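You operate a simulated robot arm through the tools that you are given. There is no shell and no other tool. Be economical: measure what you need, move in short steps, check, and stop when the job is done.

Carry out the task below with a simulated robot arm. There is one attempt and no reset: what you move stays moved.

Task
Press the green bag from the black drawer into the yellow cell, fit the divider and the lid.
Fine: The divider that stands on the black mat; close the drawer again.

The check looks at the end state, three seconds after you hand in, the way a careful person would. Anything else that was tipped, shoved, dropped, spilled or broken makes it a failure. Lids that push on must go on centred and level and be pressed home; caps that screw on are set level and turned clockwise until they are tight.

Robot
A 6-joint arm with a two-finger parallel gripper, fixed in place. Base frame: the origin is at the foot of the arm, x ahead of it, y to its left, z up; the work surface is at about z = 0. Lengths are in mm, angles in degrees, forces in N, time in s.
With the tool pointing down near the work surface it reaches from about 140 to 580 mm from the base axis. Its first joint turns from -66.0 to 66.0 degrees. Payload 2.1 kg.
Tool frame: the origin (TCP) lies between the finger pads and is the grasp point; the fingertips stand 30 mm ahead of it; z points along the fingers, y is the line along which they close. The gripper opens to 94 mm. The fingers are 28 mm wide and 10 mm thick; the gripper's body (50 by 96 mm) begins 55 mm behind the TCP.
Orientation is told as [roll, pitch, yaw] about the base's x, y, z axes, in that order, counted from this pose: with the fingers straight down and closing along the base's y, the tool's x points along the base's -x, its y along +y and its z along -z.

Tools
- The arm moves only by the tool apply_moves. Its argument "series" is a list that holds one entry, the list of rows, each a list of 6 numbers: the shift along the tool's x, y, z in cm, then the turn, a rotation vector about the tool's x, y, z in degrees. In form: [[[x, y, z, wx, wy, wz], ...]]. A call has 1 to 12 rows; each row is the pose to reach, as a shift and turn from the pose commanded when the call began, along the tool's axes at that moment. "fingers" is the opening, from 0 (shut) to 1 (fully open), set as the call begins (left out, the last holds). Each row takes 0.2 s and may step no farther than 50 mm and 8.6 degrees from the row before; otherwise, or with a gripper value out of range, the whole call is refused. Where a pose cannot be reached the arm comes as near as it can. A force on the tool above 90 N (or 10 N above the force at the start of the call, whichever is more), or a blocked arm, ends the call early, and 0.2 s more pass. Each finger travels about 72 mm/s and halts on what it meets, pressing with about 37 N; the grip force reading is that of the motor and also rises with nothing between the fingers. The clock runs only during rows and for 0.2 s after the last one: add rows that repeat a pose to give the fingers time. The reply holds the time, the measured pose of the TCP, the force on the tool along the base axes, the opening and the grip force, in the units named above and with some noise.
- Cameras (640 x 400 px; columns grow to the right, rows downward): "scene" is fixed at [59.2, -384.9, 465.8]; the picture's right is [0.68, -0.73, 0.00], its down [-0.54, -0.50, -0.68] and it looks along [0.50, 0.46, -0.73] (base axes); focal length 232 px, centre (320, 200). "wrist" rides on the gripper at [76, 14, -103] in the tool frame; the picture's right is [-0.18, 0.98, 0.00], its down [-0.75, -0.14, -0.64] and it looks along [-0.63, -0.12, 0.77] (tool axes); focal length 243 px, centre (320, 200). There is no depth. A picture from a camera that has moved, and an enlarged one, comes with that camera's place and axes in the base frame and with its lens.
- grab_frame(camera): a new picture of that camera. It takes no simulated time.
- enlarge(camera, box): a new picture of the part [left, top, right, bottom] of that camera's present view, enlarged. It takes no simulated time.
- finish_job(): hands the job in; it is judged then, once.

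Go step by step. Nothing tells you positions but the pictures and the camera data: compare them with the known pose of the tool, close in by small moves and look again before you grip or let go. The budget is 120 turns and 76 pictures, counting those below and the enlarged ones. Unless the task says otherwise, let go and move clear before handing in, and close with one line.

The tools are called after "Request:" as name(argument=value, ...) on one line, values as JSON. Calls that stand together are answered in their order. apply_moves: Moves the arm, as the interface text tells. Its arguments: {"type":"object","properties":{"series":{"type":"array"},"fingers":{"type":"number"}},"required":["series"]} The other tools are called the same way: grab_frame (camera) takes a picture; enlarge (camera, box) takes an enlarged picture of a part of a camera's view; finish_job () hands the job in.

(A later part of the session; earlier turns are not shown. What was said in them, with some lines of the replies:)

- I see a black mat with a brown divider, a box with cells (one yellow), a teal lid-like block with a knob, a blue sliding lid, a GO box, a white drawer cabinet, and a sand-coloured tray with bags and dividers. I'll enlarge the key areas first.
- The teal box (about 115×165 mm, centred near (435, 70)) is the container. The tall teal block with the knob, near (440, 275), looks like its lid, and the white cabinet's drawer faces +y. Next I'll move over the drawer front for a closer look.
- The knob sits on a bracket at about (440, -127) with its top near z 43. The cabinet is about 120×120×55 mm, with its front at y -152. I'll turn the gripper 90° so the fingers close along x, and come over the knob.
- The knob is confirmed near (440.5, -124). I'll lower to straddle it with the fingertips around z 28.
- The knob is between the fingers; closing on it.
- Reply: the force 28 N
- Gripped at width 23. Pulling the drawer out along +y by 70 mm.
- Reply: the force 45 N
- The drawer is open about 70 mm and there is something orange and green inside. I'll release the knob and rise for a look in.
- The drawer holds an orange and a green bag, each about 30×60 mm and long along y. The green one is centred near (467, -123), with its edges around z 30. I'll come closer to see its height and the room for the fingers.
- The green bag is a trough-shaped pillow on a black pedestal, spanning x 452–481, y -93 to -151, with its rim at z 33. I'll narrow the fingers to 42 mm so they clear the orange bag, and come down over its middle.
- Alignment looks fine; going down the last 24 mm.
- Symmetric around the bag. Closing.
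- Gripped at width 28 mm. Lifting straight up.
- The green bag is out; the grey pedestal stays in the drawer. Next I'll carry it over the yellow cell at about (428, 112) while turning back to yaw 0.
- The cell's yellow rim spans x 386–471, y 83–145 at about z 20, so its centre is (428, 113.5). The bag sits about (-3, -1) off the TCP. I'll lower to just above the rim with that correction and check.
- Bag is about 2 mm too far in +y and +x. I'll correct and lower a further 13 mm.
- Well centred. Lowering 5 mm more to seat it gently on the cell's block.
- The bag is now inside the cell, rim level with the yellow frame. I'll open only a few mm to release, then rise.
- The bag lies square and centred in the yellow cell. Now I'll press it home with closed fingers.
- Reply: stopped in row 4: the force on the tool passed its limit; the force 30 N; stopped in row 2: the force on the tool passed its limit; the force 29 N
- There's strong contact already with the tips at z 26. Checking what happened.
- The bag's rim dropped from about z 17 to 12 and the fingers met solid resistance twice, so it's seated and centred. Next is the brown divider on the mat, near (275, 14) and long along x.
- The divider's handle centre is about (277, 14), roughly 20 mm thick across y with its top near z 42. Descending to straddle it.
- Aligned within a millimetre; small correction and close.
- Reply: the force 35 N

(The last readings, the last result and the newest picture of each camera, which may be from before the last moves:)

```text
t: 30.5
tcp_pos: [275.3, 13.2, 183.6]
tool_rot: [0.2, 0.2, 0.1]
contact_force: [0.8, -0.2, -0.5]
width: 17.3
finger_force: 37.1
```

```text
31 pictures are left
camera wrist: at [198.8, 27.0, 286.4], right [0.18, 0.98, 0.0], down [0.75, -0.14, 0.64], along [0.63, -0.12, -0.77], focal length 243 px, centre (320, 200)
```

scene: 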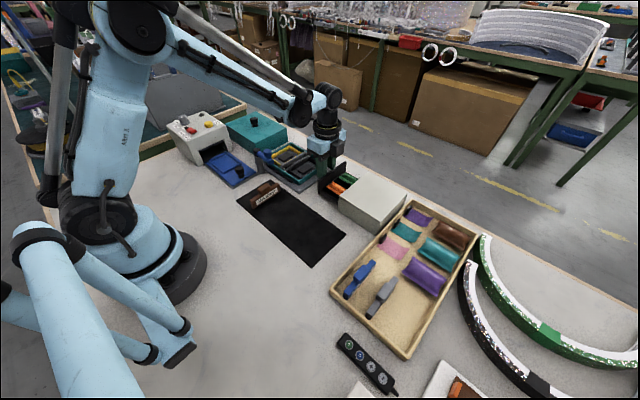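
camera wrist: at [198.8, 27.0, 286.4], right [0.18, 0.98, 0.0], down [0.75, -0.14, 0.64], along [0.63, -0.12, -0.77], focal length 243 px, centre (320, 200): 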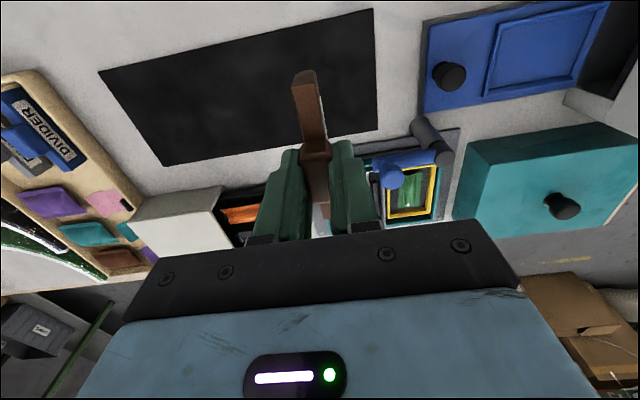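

The divider is held firmly; its bottom is about 55 mm below the TCP. The slot between the cells is centred near (430, 65.5). Moving above it.

Request:
apply_moves(series=[[[-4, 1.3, 0, 0, 0, 0], [-8, 2.6, 0, 0, 0, 0], [-12, 3.9, 0, 0, 0, 0], [-15.4, 5.2, 0, 0, 0, 0], [-15.4, 5.2, 4, 0, 0, 0], [-15.4, 5.2, 8, 0, 0, 0], [-15.4, 5.2, 8, 0, 0, 0]]])

Request:
enlarge(camera="wrist", box=[180, 20, 460, 200])

Request:
enlarge(camera="scene", box=[250, 110, 340, 180])

```text
t: 32.1
tcp_pos: [427.1, 65.2, 106.2]
tool_rot: [0.2, 0.2, 0.0]
contact_force: [0.3, 0.6, -0.8]
width: 17.0
finger_force: 37.2
```

```text
2.22 times, centred on (320, 110) of wrist
camera zoom: at [351.3, 79.2, 208.5], right [0.18, 0.98, 0.0], down [0.75, -0.14, 0.64], along [0.63, -0.12, -0.77], focal length 539 px, centre (320, 400)
```

zoom: 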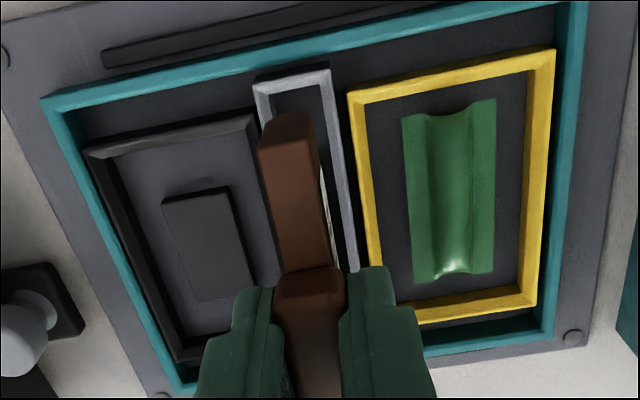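

```text
5.71 times, centred on (295, 145) of scene
camera zoom: at [59.2, -384.9, 465.8], right [0.68, -0.73, 0.0], down [-0.54, -0.5, -0.68], along [0.5, 0.46, -0.73], focal length 1326 px, centre (463, 514)
```

zoom: 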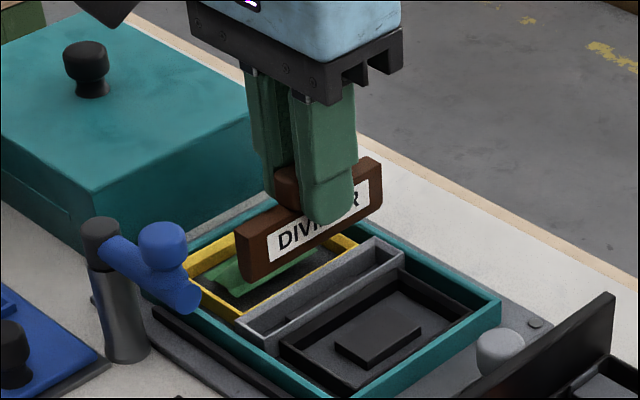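

The divider end measures y 65.3 against the slot's centre at 65.4, and it matches in x too. Going down slowly into the slot.

Request:
apply_moves(series=[[[0, 0, 1.5, 0, 0, 0], [0, 0, 2.5, 0, 0, 0], [0, 0, 3, 0, 0, 0], [0, 0, 3, 0, 0, 0]]])

Request:
enlarge(camera="wrist", box=[220, 40, 420, 180])

Request:
enlarge(camera="scene", box=[260, 130, 330, 180])

```text
t: 33.1
tcp_pos: [429.3, 66.1, 75.9]
tool_rot: [0.2, 0.1, 0.1]
contact_force: [-0.5, -0.1, 0.1]
width: 16.7
finger_force: 37.4
```

```text
2.86 times, centred on (320, 110) of wrist
camera zoom: at [352.5, 79.4, 178.2], right [0.18, 0.98, 0.0], down [0.75, -0.14, 0.64], along [0.63, -0.12, -0.77], focal length 693 px, centre (320, 457)
```

zoom: 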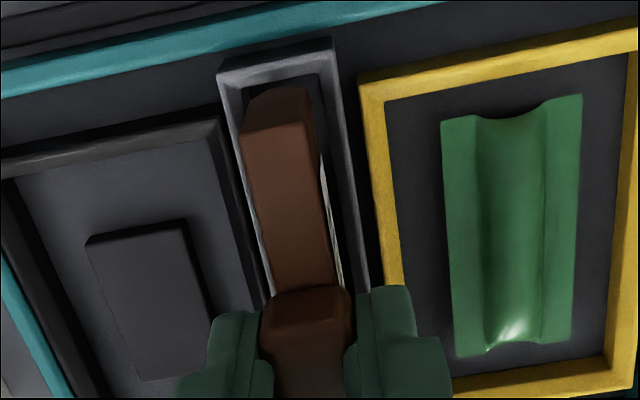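

```text
8.00 times, centred on (295, 155) of scene
camera zoom: at [59.2, -384.9, 465.8], right [0.68, -0.73, 0.0], down [-0.54, -0.5, -0.68], along [0.5, 0.46, -0.73], focal length 1856 px, centre (520, 560)
```

zoom: 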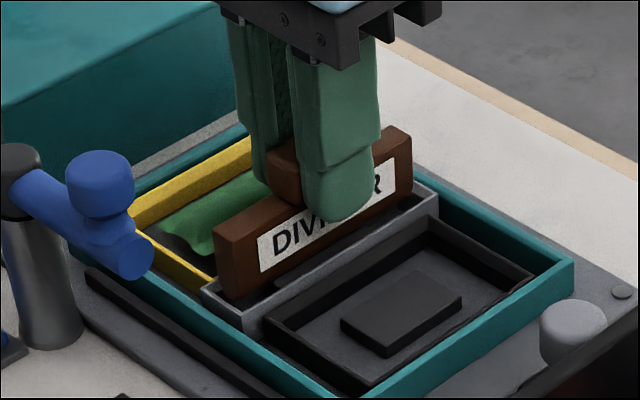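

It's entering cleanly; continuing down.

Request:
apply_moves(series=[[[0, 0, 0.3, 0, 0, 0], [0, 0, 0.6, 0, 0, 0], [0, 0, 0.9, 0, 0, 0], [0, 0, 0.9, 0, 0, 0]]])

Request:
enlarge(camera="scene", box=[260, 130, 330, 180])

```text
t: 34.1
tcp_pos: [429.4, 66.3, 65.1]
tool_rot: [0.2, 0.1, 0.0]
contact_force: [0.5, -0.1, 0.1]
width: 17.0
finger_force: 37.1
```

```text
8.00 times, centred on (295, 155) of scene
camera zoom: at [59.2, -384.9, 465.8], right [0.68, -0.73, 0.0], down [-0.54, -0.5, -0.68], along [0.5, 0.46, -0.73], focal length 1856 px, centre (520, 560)
```

zoom: 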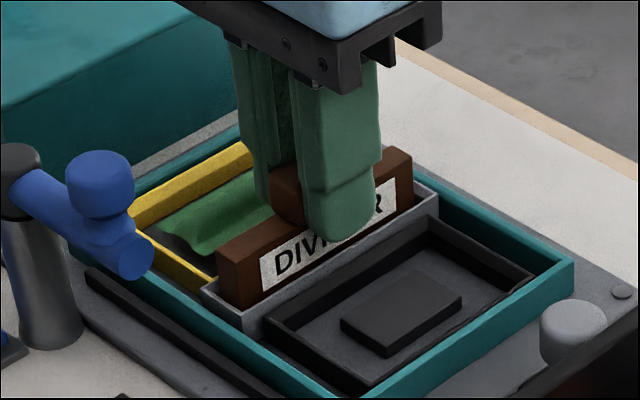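

Request:
apply_moves(series=[[[0, 0, 0.2, 0, 0, 0], [0, 0, 0.4, 0, 0, 0], [0, 0, 0.5, 0, 0, 0], [0, 0, 0.5, 0, 0, 0]]])

```text
t: 35.1
tcp_pos: [428.7, 66.4, 61.3]
tool_rot: [0.1, 0.1, 0.0]
contact_force: [-4.4, -2.9, 60.3]
width: 16.6
finger_force: 37.1
```

Firm contact now (60 N). A bit more push to make sure it's home.

Request:
apply_moves(series=[[[0, 0, 0.1, 0, 0, 0], [0, 0, 0.2, 0, 0, 0], [0, 0, 0.3, 0, 0, 0]]])

Request:
enlarge(camera="scene", box=[260, 130, 330, 180])

```text
t: 35.6
tcp_pos: [429.7, 66.6, 62.8]
tool_rot: [0.1, 0.3, 0.1]
contact_force: [-1.0, 0.0, 24.6]
width: 17.1
finger_force: 36.9
stopped in row 2: the force on the tool passed its limit (the readings are from after the stop); the commanded pose is now the measured one
```

```text
8.00 times, centred on (295, 155) of scene
camera zoom: at [59.1, -384.9, 465.8], right [0.68, -0.73, 0.0], down [-0.54, -0.5, -0.68], along [0.5, 0.46, -0.73], focal length 1856 px, centre (520, 560)
```

zoom: 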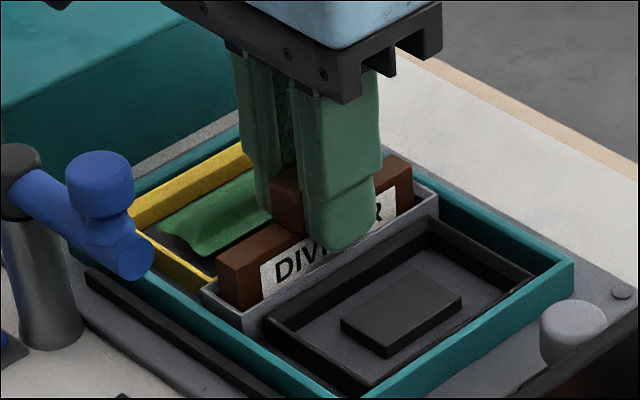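

The divider is down on its seat (about z 7) and level. I'll release it, rise, and move toward the teal lid for a look.

Request:
apply_moves(series=[[[0, 0, -0.05, 0, 0, 0], [0, 0, -0.05, 0, 0, 0], [0, 0, -0.05, 0, 0, 0], [0, 0, -2, 0, 0, 0], [0, 0, -5, 0, 0, 0], [0, 0, -9, 0, 0, 0], [0, 0, -13, 0, 0, 0], [0, 4.5, -14, 0, 0, 0], [0, 9, -14, 0, 0, 0], [0, 9, -14, 0, 0, 0]]], fingers=0.5)

Request:
grab_frame(camera="wrist")

Request:
enlarge(camera="scene", box=[215, 90, 345, 190])

```text
t: 37.9
tcp_pos: [430.1, 158.5, 200.3]
tool_rot: [0.0, 0.4, -0.1]
contact_force: [0.0, -0.1, 0.3]
width: 47.2
finger_force: 0.0
```

```text
24 pictures are left
camera wrist: at [354.7, 172.8, 304.5], right [0.19, 0.98, 0.0], down [0.76, -0.14, 0.64], along [0.63, -0.12, -0.77], focal length 243 px, centre (320, 200)
```

wrist: 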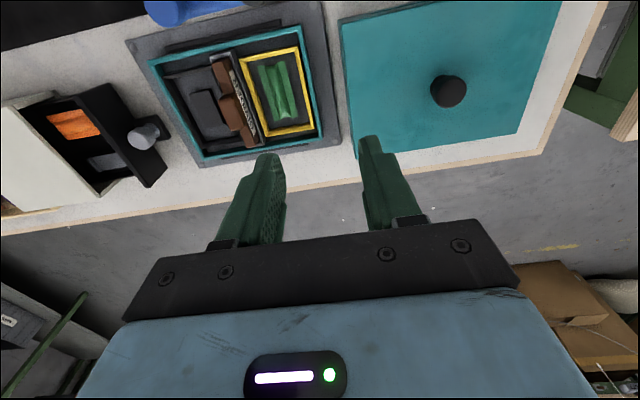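

```text
4.00 times, centred on (280, 140) of scene
camera zoom: at [59.2, -384.9, 465.8], right [0.68, -0.73, 0.0], down [-0.54, -0.5, -0.68], along [0.5, 0.46, -0.73], focal length 928 px, centre (480, 440)
```

zoom: 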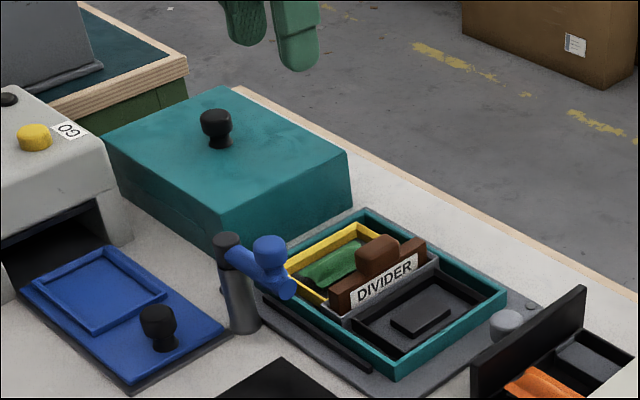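

The lid is about 136×183 mm with its top near z 45 and a knob near (442, 278). The box's outer rim is about x 371–491, y -13–151, centre (431, 69.5). I'll move over the lid to measure the knob.

Request:
apply_moves(series=[[[-0.3, 4.5, 0, 0, 0, 0], [-0.6, 9, 0, 0, 0, 0], [-1, 11.5, 0, 0, 0, 0], [-1, 11.5, 1, 0, 0, 0], [-1, 11.5, 1, 0, 0, 0]]])

Request:
grab_frame(camera="wrist")

```text
t: 39.0
tcp_pos: [441.6, 274.2, 190.7]
tool_rot: [0.1, 0.3, 0.0]
contact_force: [0.1, -0.1, 0.8]
width: 47.1
finger_force: 0.1
```

```text
22 pictures are left
camera wrist: at [365.1, 286.8, 293.9], right [0.18, 0.98, 0.0], down [0.76, -0.14, 0.64], along [0.63, -0.12, -0.77], focal length 243 px, centre (320, 200)
```

wrist: 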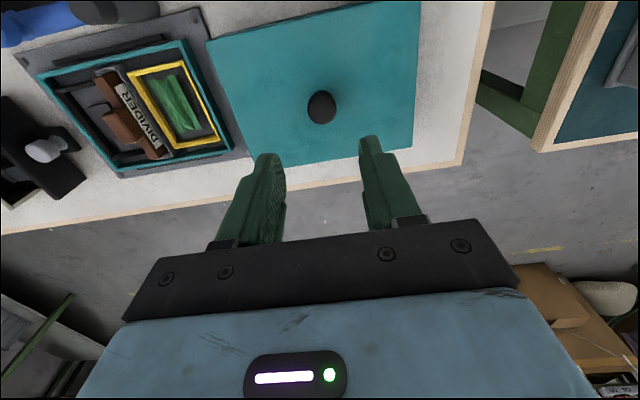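

The knob top triangulates to (439.5, 274, 73) and the lid centre to about (441, 275). Going down to straddle the knob.

Request:
apply_moves(series=[[[0.2, 0, 4, 0, 0, 0], [0.2, 0, 8, 0, 0, 0], [0.2, 0, 10, 0, 0, 0], [0.2, 0, 10, 0, 0, 0]]])

Request:
grab_frame(camera="wrist")

Request:
enlarge(camera="scene", box=[215, 90, 305, 150])

```text
t: 40.0
tcp_pos: [438.6, 272.6, 89.1]
tool_rot: [0.0, 0.3, -0.1]
contact_force: [-0.3, -0.7, 0.2]
width: 47.2
finger_force: 0.0
```

```text
21 pictures are left
camera wrist: at [363.3, 285.9, 192.7], right [0.18, 0.98, 0.0], down [0.76, -0.14, 0.64], along [0.63, -0.12, -0.77], focal length 243 px, centre (320, 200)
```

wrist: 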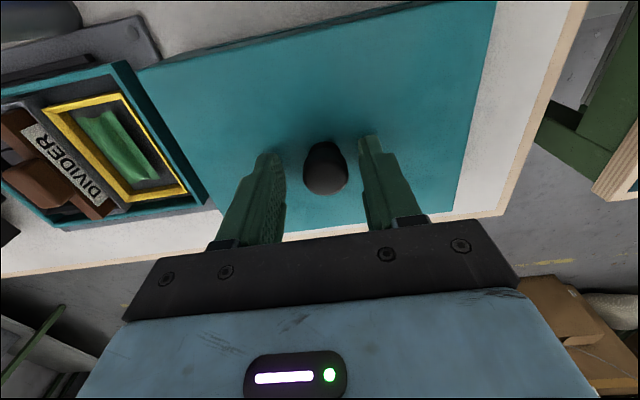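

```text
6.67 times, centred on (260, 120) of scene
camera zoom: at [59.2, -384.9, 465.8], right [0.68, -0.73, 0.0], down [-0.54, -0.5, -0.68], along [0.5, 0.46, -0.73], focal length 1547 px, centre (720, 733)
```

zoom: 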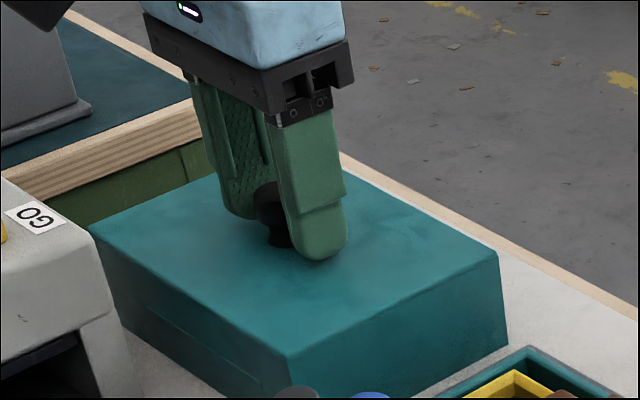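

Knob is between the fingers. Closing, then a small lift.

Request:
apply_moves(series=[[[0, 0.05, 0.1, 0, 0, 0], [0, 0.05, 0.1, 0, 0, 0], [0, 0.05, 0.1, 0, 0, 0], [0, 0.05, 0.1, 0, 0, 0]]], fingers=0)

Request:
apply_moves(series=[[[0, 0, -0.5, 0, 0, 0], [0, 0, -1.5, 0, 0, 0], [0, 0, -4, 0, 0, 0], [0, 0, -7, 0, 0, 0], [0, 0, -7, 0, 0, 0]]])

Request:
grab_frame(camera="scene")

```text
t: 41.0
tcp_pos: [439.0, 272.7, 89.1]
tool_rot: [0.0, 0.2, 0.0]
contact_force: [1.2, -1.2, 3.6]
width: 24.4
finger_force: 36.8
```

```text
t: 42.2
tcp_pos: [437.1, 271.1, 160.8]
tool_rot: [0.1, 0.3, 0.0]
contact_force: [0.1, 0.3, -0.8]
width: 24.6
finger_force: 36.6
```

```text
19 pictures are left
```

scene: 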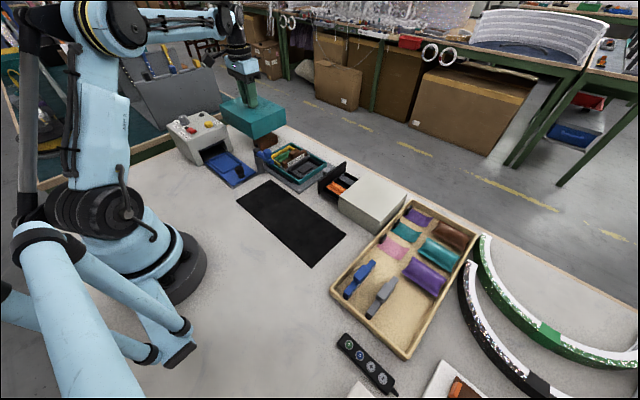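

The lid is lifted. Something brown shows near where it stood; let me zoom.

Request:
enlarge(camera="scene", box=[210, 80, 330, 190])

```text
3.64 times, centred on (270, 135) of scene
camera zoom: at [59.2, -384.9, 465.8], right [0.68, -0.73, 0.0], down [-0.54, -0.5, -0.68], along [0.5, 0.46, -0.73], focal length 844 px, centre (502, 436)
```

zoom: 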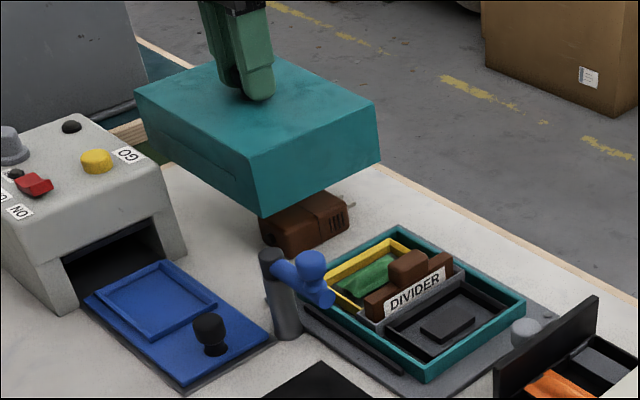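

There's a brown object standing under where the lid was, so I'll raise the lid well clear before travelling over to the box at (431, 69.5).

Request:
apply_moves(series=[[[0, 0, -4, 0, 0, 0], [0, -3, -5, 0, 0, 0], [0.2, -7, -5, 0, 0, 0], [0.4, -11, -5, 0, 0, 0], [0.6, -15, -5, 0, 0, 0], [0.73, -18.5, -5, 0, 0, 0], [0.73, -20.4, -5, 0, 0, 0], [0.73, -20.4, -2, 0, 0, 0], [0.73, -20.4, 1, 0, 0, 0], [0.73, -20.4, 1, 0, 0, 0]]])

Request:
enlarge(camera="scene", box=[230, 100, 350, 190])

Request:
grab_frame(camera="wrist")

```text
t: 44.5
tcp_pos: [428.5, 68.5, 150.0]
tool_rot: [0.1, 0.3, 0.0]
contact_force: [1.0, -0.7, -0.8]
width: 24.7
finger_force: 36.6
```

```text
4.44 times, centred on (290, 145) of scene
camera zoom: at [59.2, -384.9, 465.8], right [0.68, -0.73, 0.0], down [-0.54, -0.5, -0.68], along [0.5, 0.46, -0.73], focal length 1031 px, centre (453, 444)
```

zoom: 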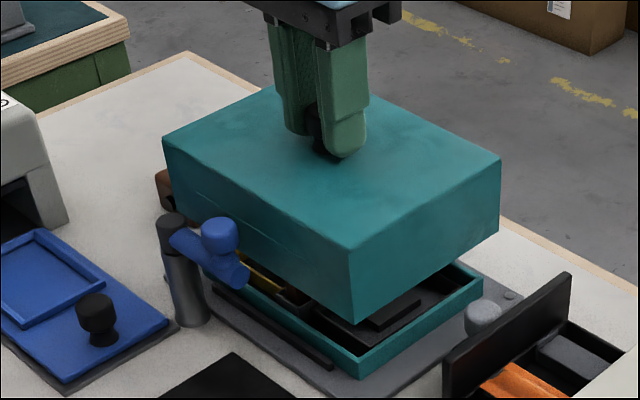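

```text
16 pictures are left
camera wrist: at [353.0, 83.0, 253.5], right [0.18, 0.98, 0.0], down [0.76, -0.14, 0.64], along [0.63, -0.12, -0.77], focal length 243 px, centre (320, 200)
```

wrist: 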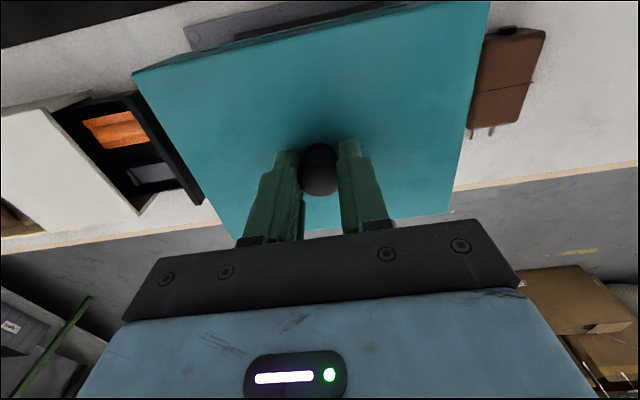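

Lid is above the box, roughly centred. I'll lower 25 mm and compare edges again.

Request:
apply_moves(series=[[[0, 0, 1.2, 0, 0, 0], [0, 0, 2.5, 0, 0, 0], [0, 0, 2.5, 0, 0, 0]]])

Request:
enlarge(camera="scene", box=[260, 130, 340, 185])

Request:
enlarge(camera="wrist", box=[80, 0, 540, 180])

```text
t: 45.2
tcp_pos: [429.7, 67.8, 124.1]
tool_rot: [0.2, 0.2, 0.0]
contact_force: [0.4, -0.3, -1.3]
width: 24.7
finger_force: 37.3
```

```text
7.27 times, centred on (300, 158) of scene
camera zoom: at [59.2, -384.9, 465.8], right [0.68, -0.73, 0.0], down [-0.54, -0.5, -0.68], along [0.5, 0.46, -0.73], focal length 1688 px, centre (466, 509)
```

zoom: 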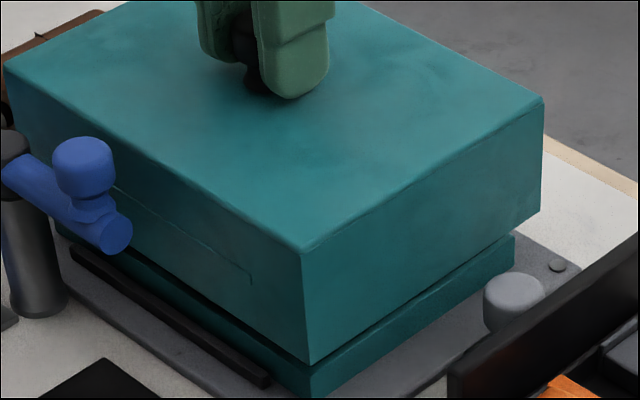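

```text
1.39 times, centred on (310, 90) of wrist
camera zoom: at [353.3, 82.2, 228.0], right [0.18, 0.98, 0.0], down [0.76, -0.14, 0.64], along [0.63, -0.12, -0.77], focal length 338 px, centre (334, 353)
```

zoom: 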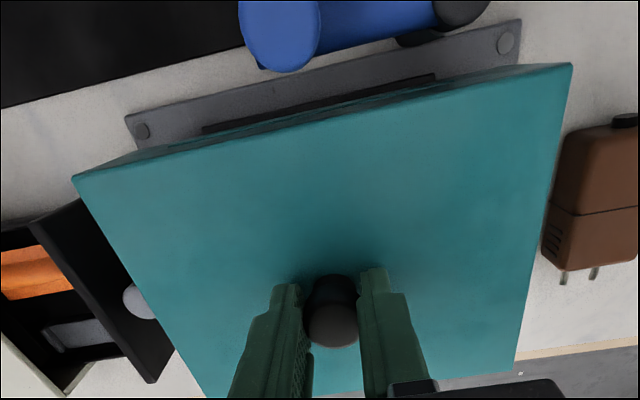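

In y the lid is about 1.7 mm toward -y of the box; x is good. I'll correct and lower gently.

Request:
apply_moves(series=[[[0, 0.17, 0, 0, 0, 0], [0, 0.17, 0.8, 0, 0, 0], [0, 0.17, 1.6, 0, 0, 0], [0, 0.17, 1.6, 0, 0, 0]]])

Request:
enlarge(camera="scene", box=[260, 130, 340, 185])

```text
t: 46.2
tcp_pos: [428.4, 69.7, 107.7]
tool_rot: [0.1, 0.3, 0.0]
contact_force: [0.0, 0.5, 0.1]
width: 24.8
finger_force: 37.9
```

```text
7.27 times, centred on (300, 158) of scene
camera zoom: at [59.2, -384.9, 465.8], right [0.68, -0.73, 0.0], down [-0.54, -0.5, -0.68], along [0.5, 0.46, -0.73], focal length 1688 px, centre (466, 509)
```

zoom: 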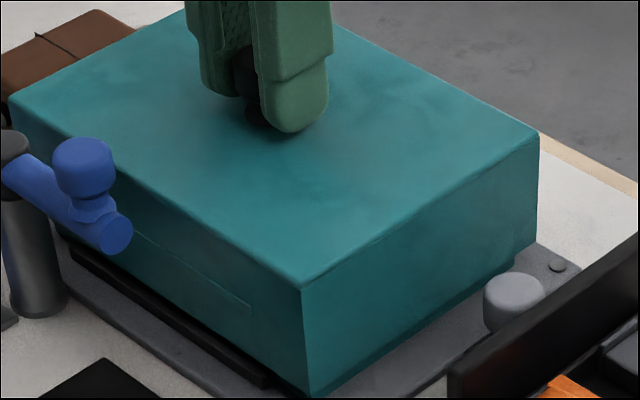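

No contact yet and the lid is slipping around the rim. Continuing down slowly.

Request:
apply_moves(series=[[[0, 0, 0.3, 0, 0, 0], [0, 0, 0.6, 0, 0, 0], [0, 0, 0.9, 0, 0, 0], [0, 0, 0.9, 0, 0, 0]]])

```text
t: 47.2
tcp_pos: [429.2, 70.5, 99.6]
tool_rot: [0.1, 0.3, 0.0]
contact_force: [1.1, 0.5, 0.1]
width: 24.8
finger_force: 37.0
```

Request:
apply_moves(series=[[[0, 0, 0.2, 0, 0, 0], [0, 0, 0.4, 0, 0, 0], [0, 0, 0.6, 0, 0, 0], [0, 0, 0.6, 0, 0, 0]]])

Request:
enlarge(camera="scene", box=[260, 130, 340, 185])

```text
t: 48.2
tcp_pos: [429.4, 69.7, 95.0]
tool_rot: [0.2, 0.2, 0.1]
contact_force: [-2.4, 2.7, 32.4]
width: 24.9
finger_force: 36.5
```

```text
7.27 times, centred on (300, 158) of scene
camera zoom: at [59.1, -384.9, 465.8], right [0.68, -0.73, 0.0], down [-0.54, -0.5, -0.68], along [0.5, 0.46, -0.73], focal length 1688 px, centre (466, 509)
```

zoom: 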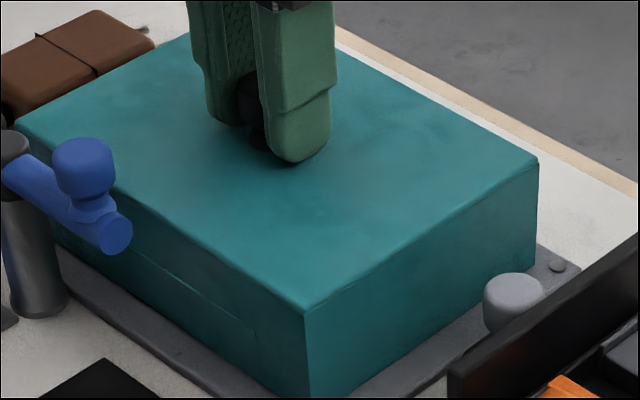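

Contact at the plate level (bottom at about z 6). Pressing it home.

Request:
apply_moves(series=[[[0, 0, 0.1, 0, 0, 0], [0, 0, 0.2, 0, 0, 0], [0, 0, 0.3, 0, 0, 0], [0, 0, 0.5, 0, 0, 0], [0, 0, 0.7, 0, 0, 0]]])

Request:
enlarge(camera="scene", box=[260, 130, 350, 200])

Request:
enlarge(camera="wrist", box=[80, 0, 540, 200])

```text
t: 49.1
tcp_pos: [429.0, 70.2, 93.5]
tool_rot: [0.0, 0.4, 0.0]
contact_force: [-1.4, 0.7, 21.4]
width: 24.6
finger_force: 37.0
stopped in row 4: the force on the tool passed its limit (the readings are from after the stop); the commanded pose is now the measured one
```

```text
5.71 times, centred on (305, 165) of scene
camera zoom: at [59.1, -384.9, 465.8], right [0.68, -0.73, 0.0], down [-0.54, -0.5, -0.68], along [0.5, 0.46, -0.73], focal length 1326 px, centre (406, 400)
```

zoom: 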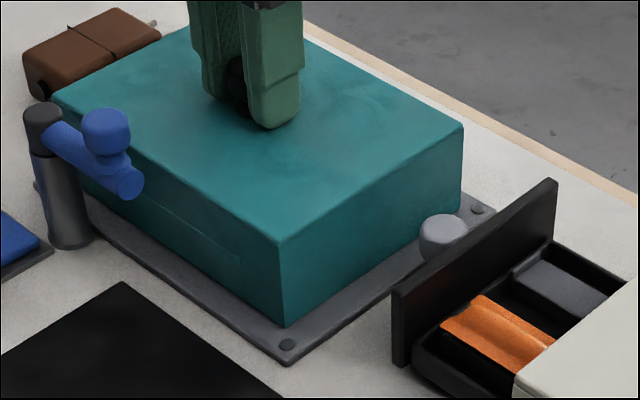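

```text
1.39 times, centred on (310, 100) of wrist
camera zoom: at [354.3, 83.6, 196.9], right [0.18, 0.98, 0.0], down [0.76, -0.14, 0.64], along [0.63, -0.12, -0.77], focal length 338 px, centre (334, 339)
```

zoom: 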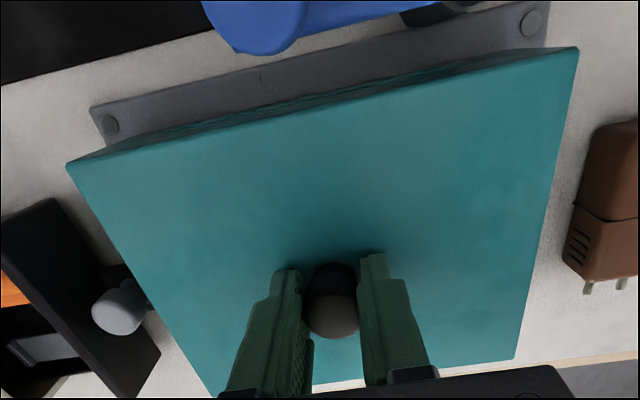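

The lid is level, within the base plate, and seated at its stop. Now I'll release it and rise.

Request:
apply_moves(series=[[[0, 0, 0, 0, 0, 0], [0, 0, 0, 0, 0, 0], [0, 0, 0, 0, 0, 0], [0, 0, -2, 0, 0, 0], [0, 0, -5, 0, 0, 0], [0, 0, -9, 0, 0, 0], [0, 0, -11, 0, 0, 0], [0, 0, -11, 0, 0, 0]]], fingers=0.6)

Request:
apply_moves(series=[[[-0.1, -1.2, 0, 0, 0, 8.3], [-0.2, -2.4, 0, 0, 0, 16.6], [-0.3, -3.6, 0, 0, 0, 24.9], [-0.4, -4.8, 0, 0, 0, 33.2], [-0.5, -6, 0, 0, 0, 41.5], [-0.6, -7.2, 0, 0, 0, 49.8], [-0.7, -8.4, 0, 0, 0, 58], [-0.8, -9.6, 0, 0, 0, 66], [-0.9, -10.8, 0, 0, 0, 74], [-1.0, -11.8, 0, 0, 0, 82], [-1.1, -12.2, 0, 0, 0, 90], [-1.1, -12.2, 0, 0, 0, 90]]])

Request:
grab_frame(camera="wrist")

```text
t: 51.0
tcp_pos: [430.6, 68.7, 203.7]
tool_rot: [0.1, 0.4, 0.0]
contact_force: [-0.4, 0.4, -0.4]
width: 56.5
finger_force: 0.1
```

```text
t: 53.5
tcp_pos: [441.6, -52.1, 202.6]
tool_rot: [-0.4, 0.1, -90.2]
contact_force: [0.1, 0.0, -0.3]
width: 56.0
finger_force: 0.1
```

```text
9 pictures are left
camera wrist: at [456.7, 23.1, 305.6], right [0.98, -0.19, -0.01], down [-0.14, -0.75, 0.64], along [-0.12, -0.63, -0.77], focal length 243 px, centre (320, 200)
```

wrist: 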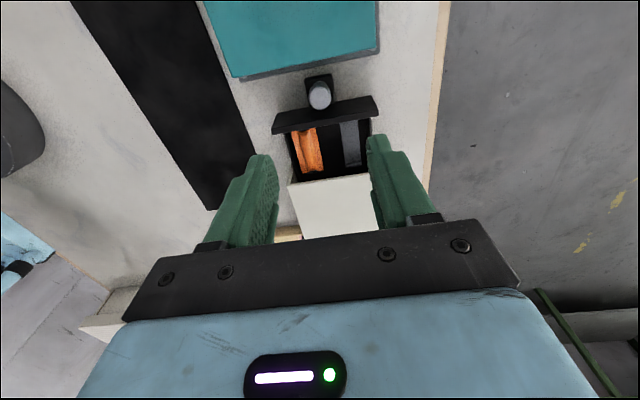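

The drawer knob is directly below. I'll descend to the earlier grip height, clear of the lid.

Request:
apply_moves(series=[[[-0.2, -0.1, 4.5, 0, 0, 0], [-0.2, -0.1, 9, 0, 0, 0], [-0.2, -0.1, 12.5, 0, 0, 0], [-0.2, -0.1, 14.5, 0, 0, 0], [-0.2, -0.1, 14.5, 0, 0, 0]]])

Request:
grab_frame(camera="wrist")

```text
t: 54.8
tcp_pos: [442.0, -53.0, 57.4]
tool_rot: [-0.4, 0.1, -89.9]
contact_force: [0.4, 0.1, -1.1]
width: 56.4
finger_force: 0.0
```

```text
8 pictures are left
camera wrist: at [457.0, 23.1, 160.2], right [0.98, -0.18, -0.01], down [-0.14, -0.76, 0.64], along [-0.12, -0.63, -0.77], focal length 243 px, centre (320, 200)
```

wrist: 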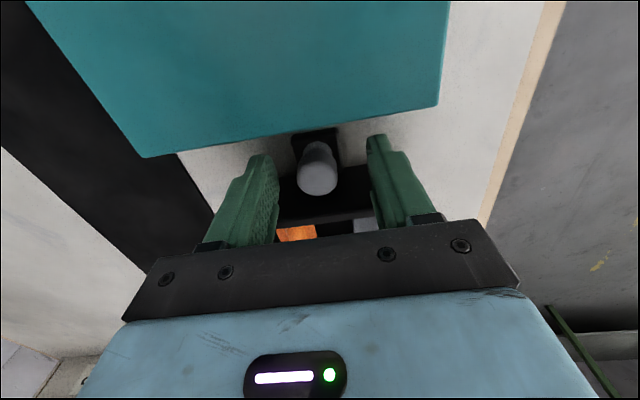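

Knob is between the fingers. Gripping, then pushing the drawer shut along -y.

Request:
apply_moves(series=[[[0, -0.1, 0, 0, 0, 0], [0, -0.1, 0, 0, 0, 0], [0, -0.1, 0, 0, 0, 0], [0, -0.1, 0, 0, 0, 0]]], fingers=0)

Request:
apply_moves(series=[[[-1, 0, 0, 0, 0, 0], [-2, 0, 0, 0, 0, 0], [-3, 0, 0, 0, 0, 0], [-4, 0, 0, 0, 0, 0], [-5, 0, 0, 0, 0, 0], [-6, 0, 0, 0, 0, 0], [-6.6, 0, 0, 0, 0, 0], [-7, 0, 0, 0, 0, 0], [-7.2, 0, 0, 0, 0, 0], [-7.4, 0, 0, 0, 0, 0]]])

Request:
enlarge(camera="scene", box=[310, 140, 430, 230])

```text
t: 55.8
tcp_pos: [440.8, -53.8, 58.8]
tool_rot: [-0.5, 0.2, -89.9]
contact_force: [-1.8, 0.1, -4.2]
width: 23.3
finger_force: 44.6
```

```text
t: 58.0
tcp_pos: [439.9, -125.2, 57.3]
tool_rot: [-0.1, 0.7, -89.7]
contact_force: [18.8, 24.6, 31.2]
width: 22.9
finger_force: 45.0
```

```text
4.44 times, centred on (370, 185) of scene
camera zoom: at [59.1, -384.8, 465.9], right [0.68, -0.73, 0.0], down [-0.54, -0.5, -0.68], along [0.5, 0.46, -0.73], focal length 1031 px, centre (98, 267)
```

zoom: 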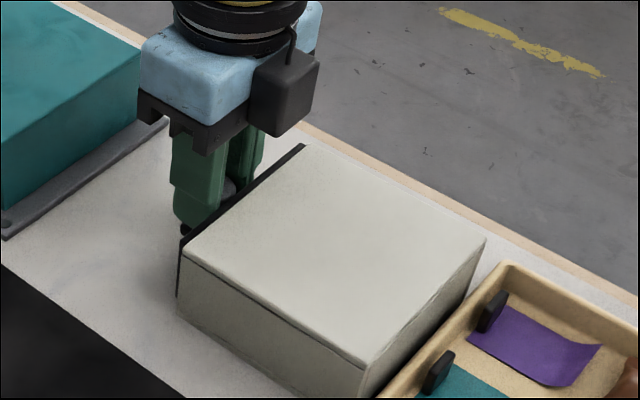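

The drawer is flush with the cabinet again. Releasing and rising.

Request:
apply_moves(series=[[[0.15, 0, 0, 0, 0, 0], [0.15, 0, 0, 0, 0, 0], [0.15, 0, 0, 0, 0, 0], [0.15, 0, -3, 0, 0, 0], [0.15, 0, -7, 0, 0, 0], [0.15, 0, -11, 0, 0, 0], [0.15, 0, -15, 0, 0, 0], [0.15, 0, -15, 0, 0, 0]]], fingers=0.6)

Request:
grab_frame(camera="scene")

Request:
enlarge(camera="scene", box=[230, 110, 410, 230])

```text
t: 59.8
tcp_pos: [439.4, -125.7, 206.3]
tool_rot: [-0.4, 0.1, -90.0]
contact_force: [0.6, -0.2, -0.2]
width: 56.4
finger_force: 0.1
```

```text
6 pictures are left
```

scene: 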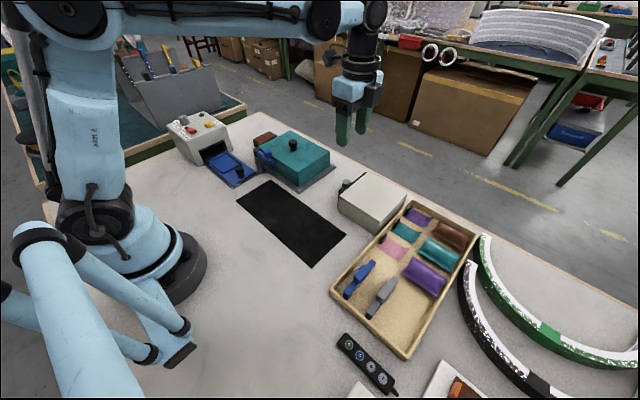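

```text
3.33 times, centred on (320, 170) of scene
camera zoom: at [59.2, -384.9, 465.8], right [0.68, -0.73, 0.0], down [-0.54, -0.5, -0.68], along [0.5, 0.46, -0.73], focal length 773 px, centre (320, 300)
```

zoom: 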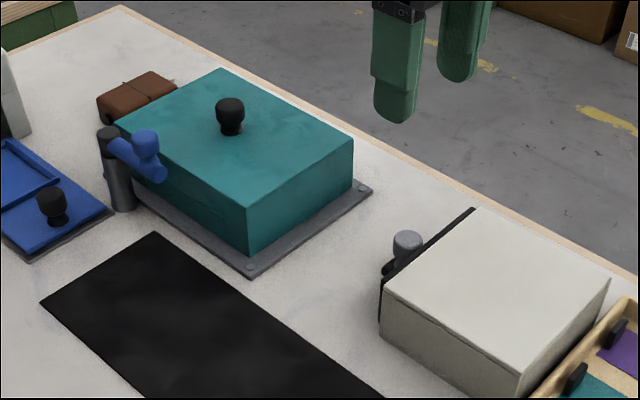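

The drawer is shut with its knob back at its starting place, the lid sits level and centred, and the arm is clear, so I'm handing in.

Request:
finish_job()

```text
The job is handed in.
```

I pressed the green bag into the yellow cell, fitted the brown divider from the mat, pushed the teal lid on level, and closed the black drawer. No result from the check has come back yet.
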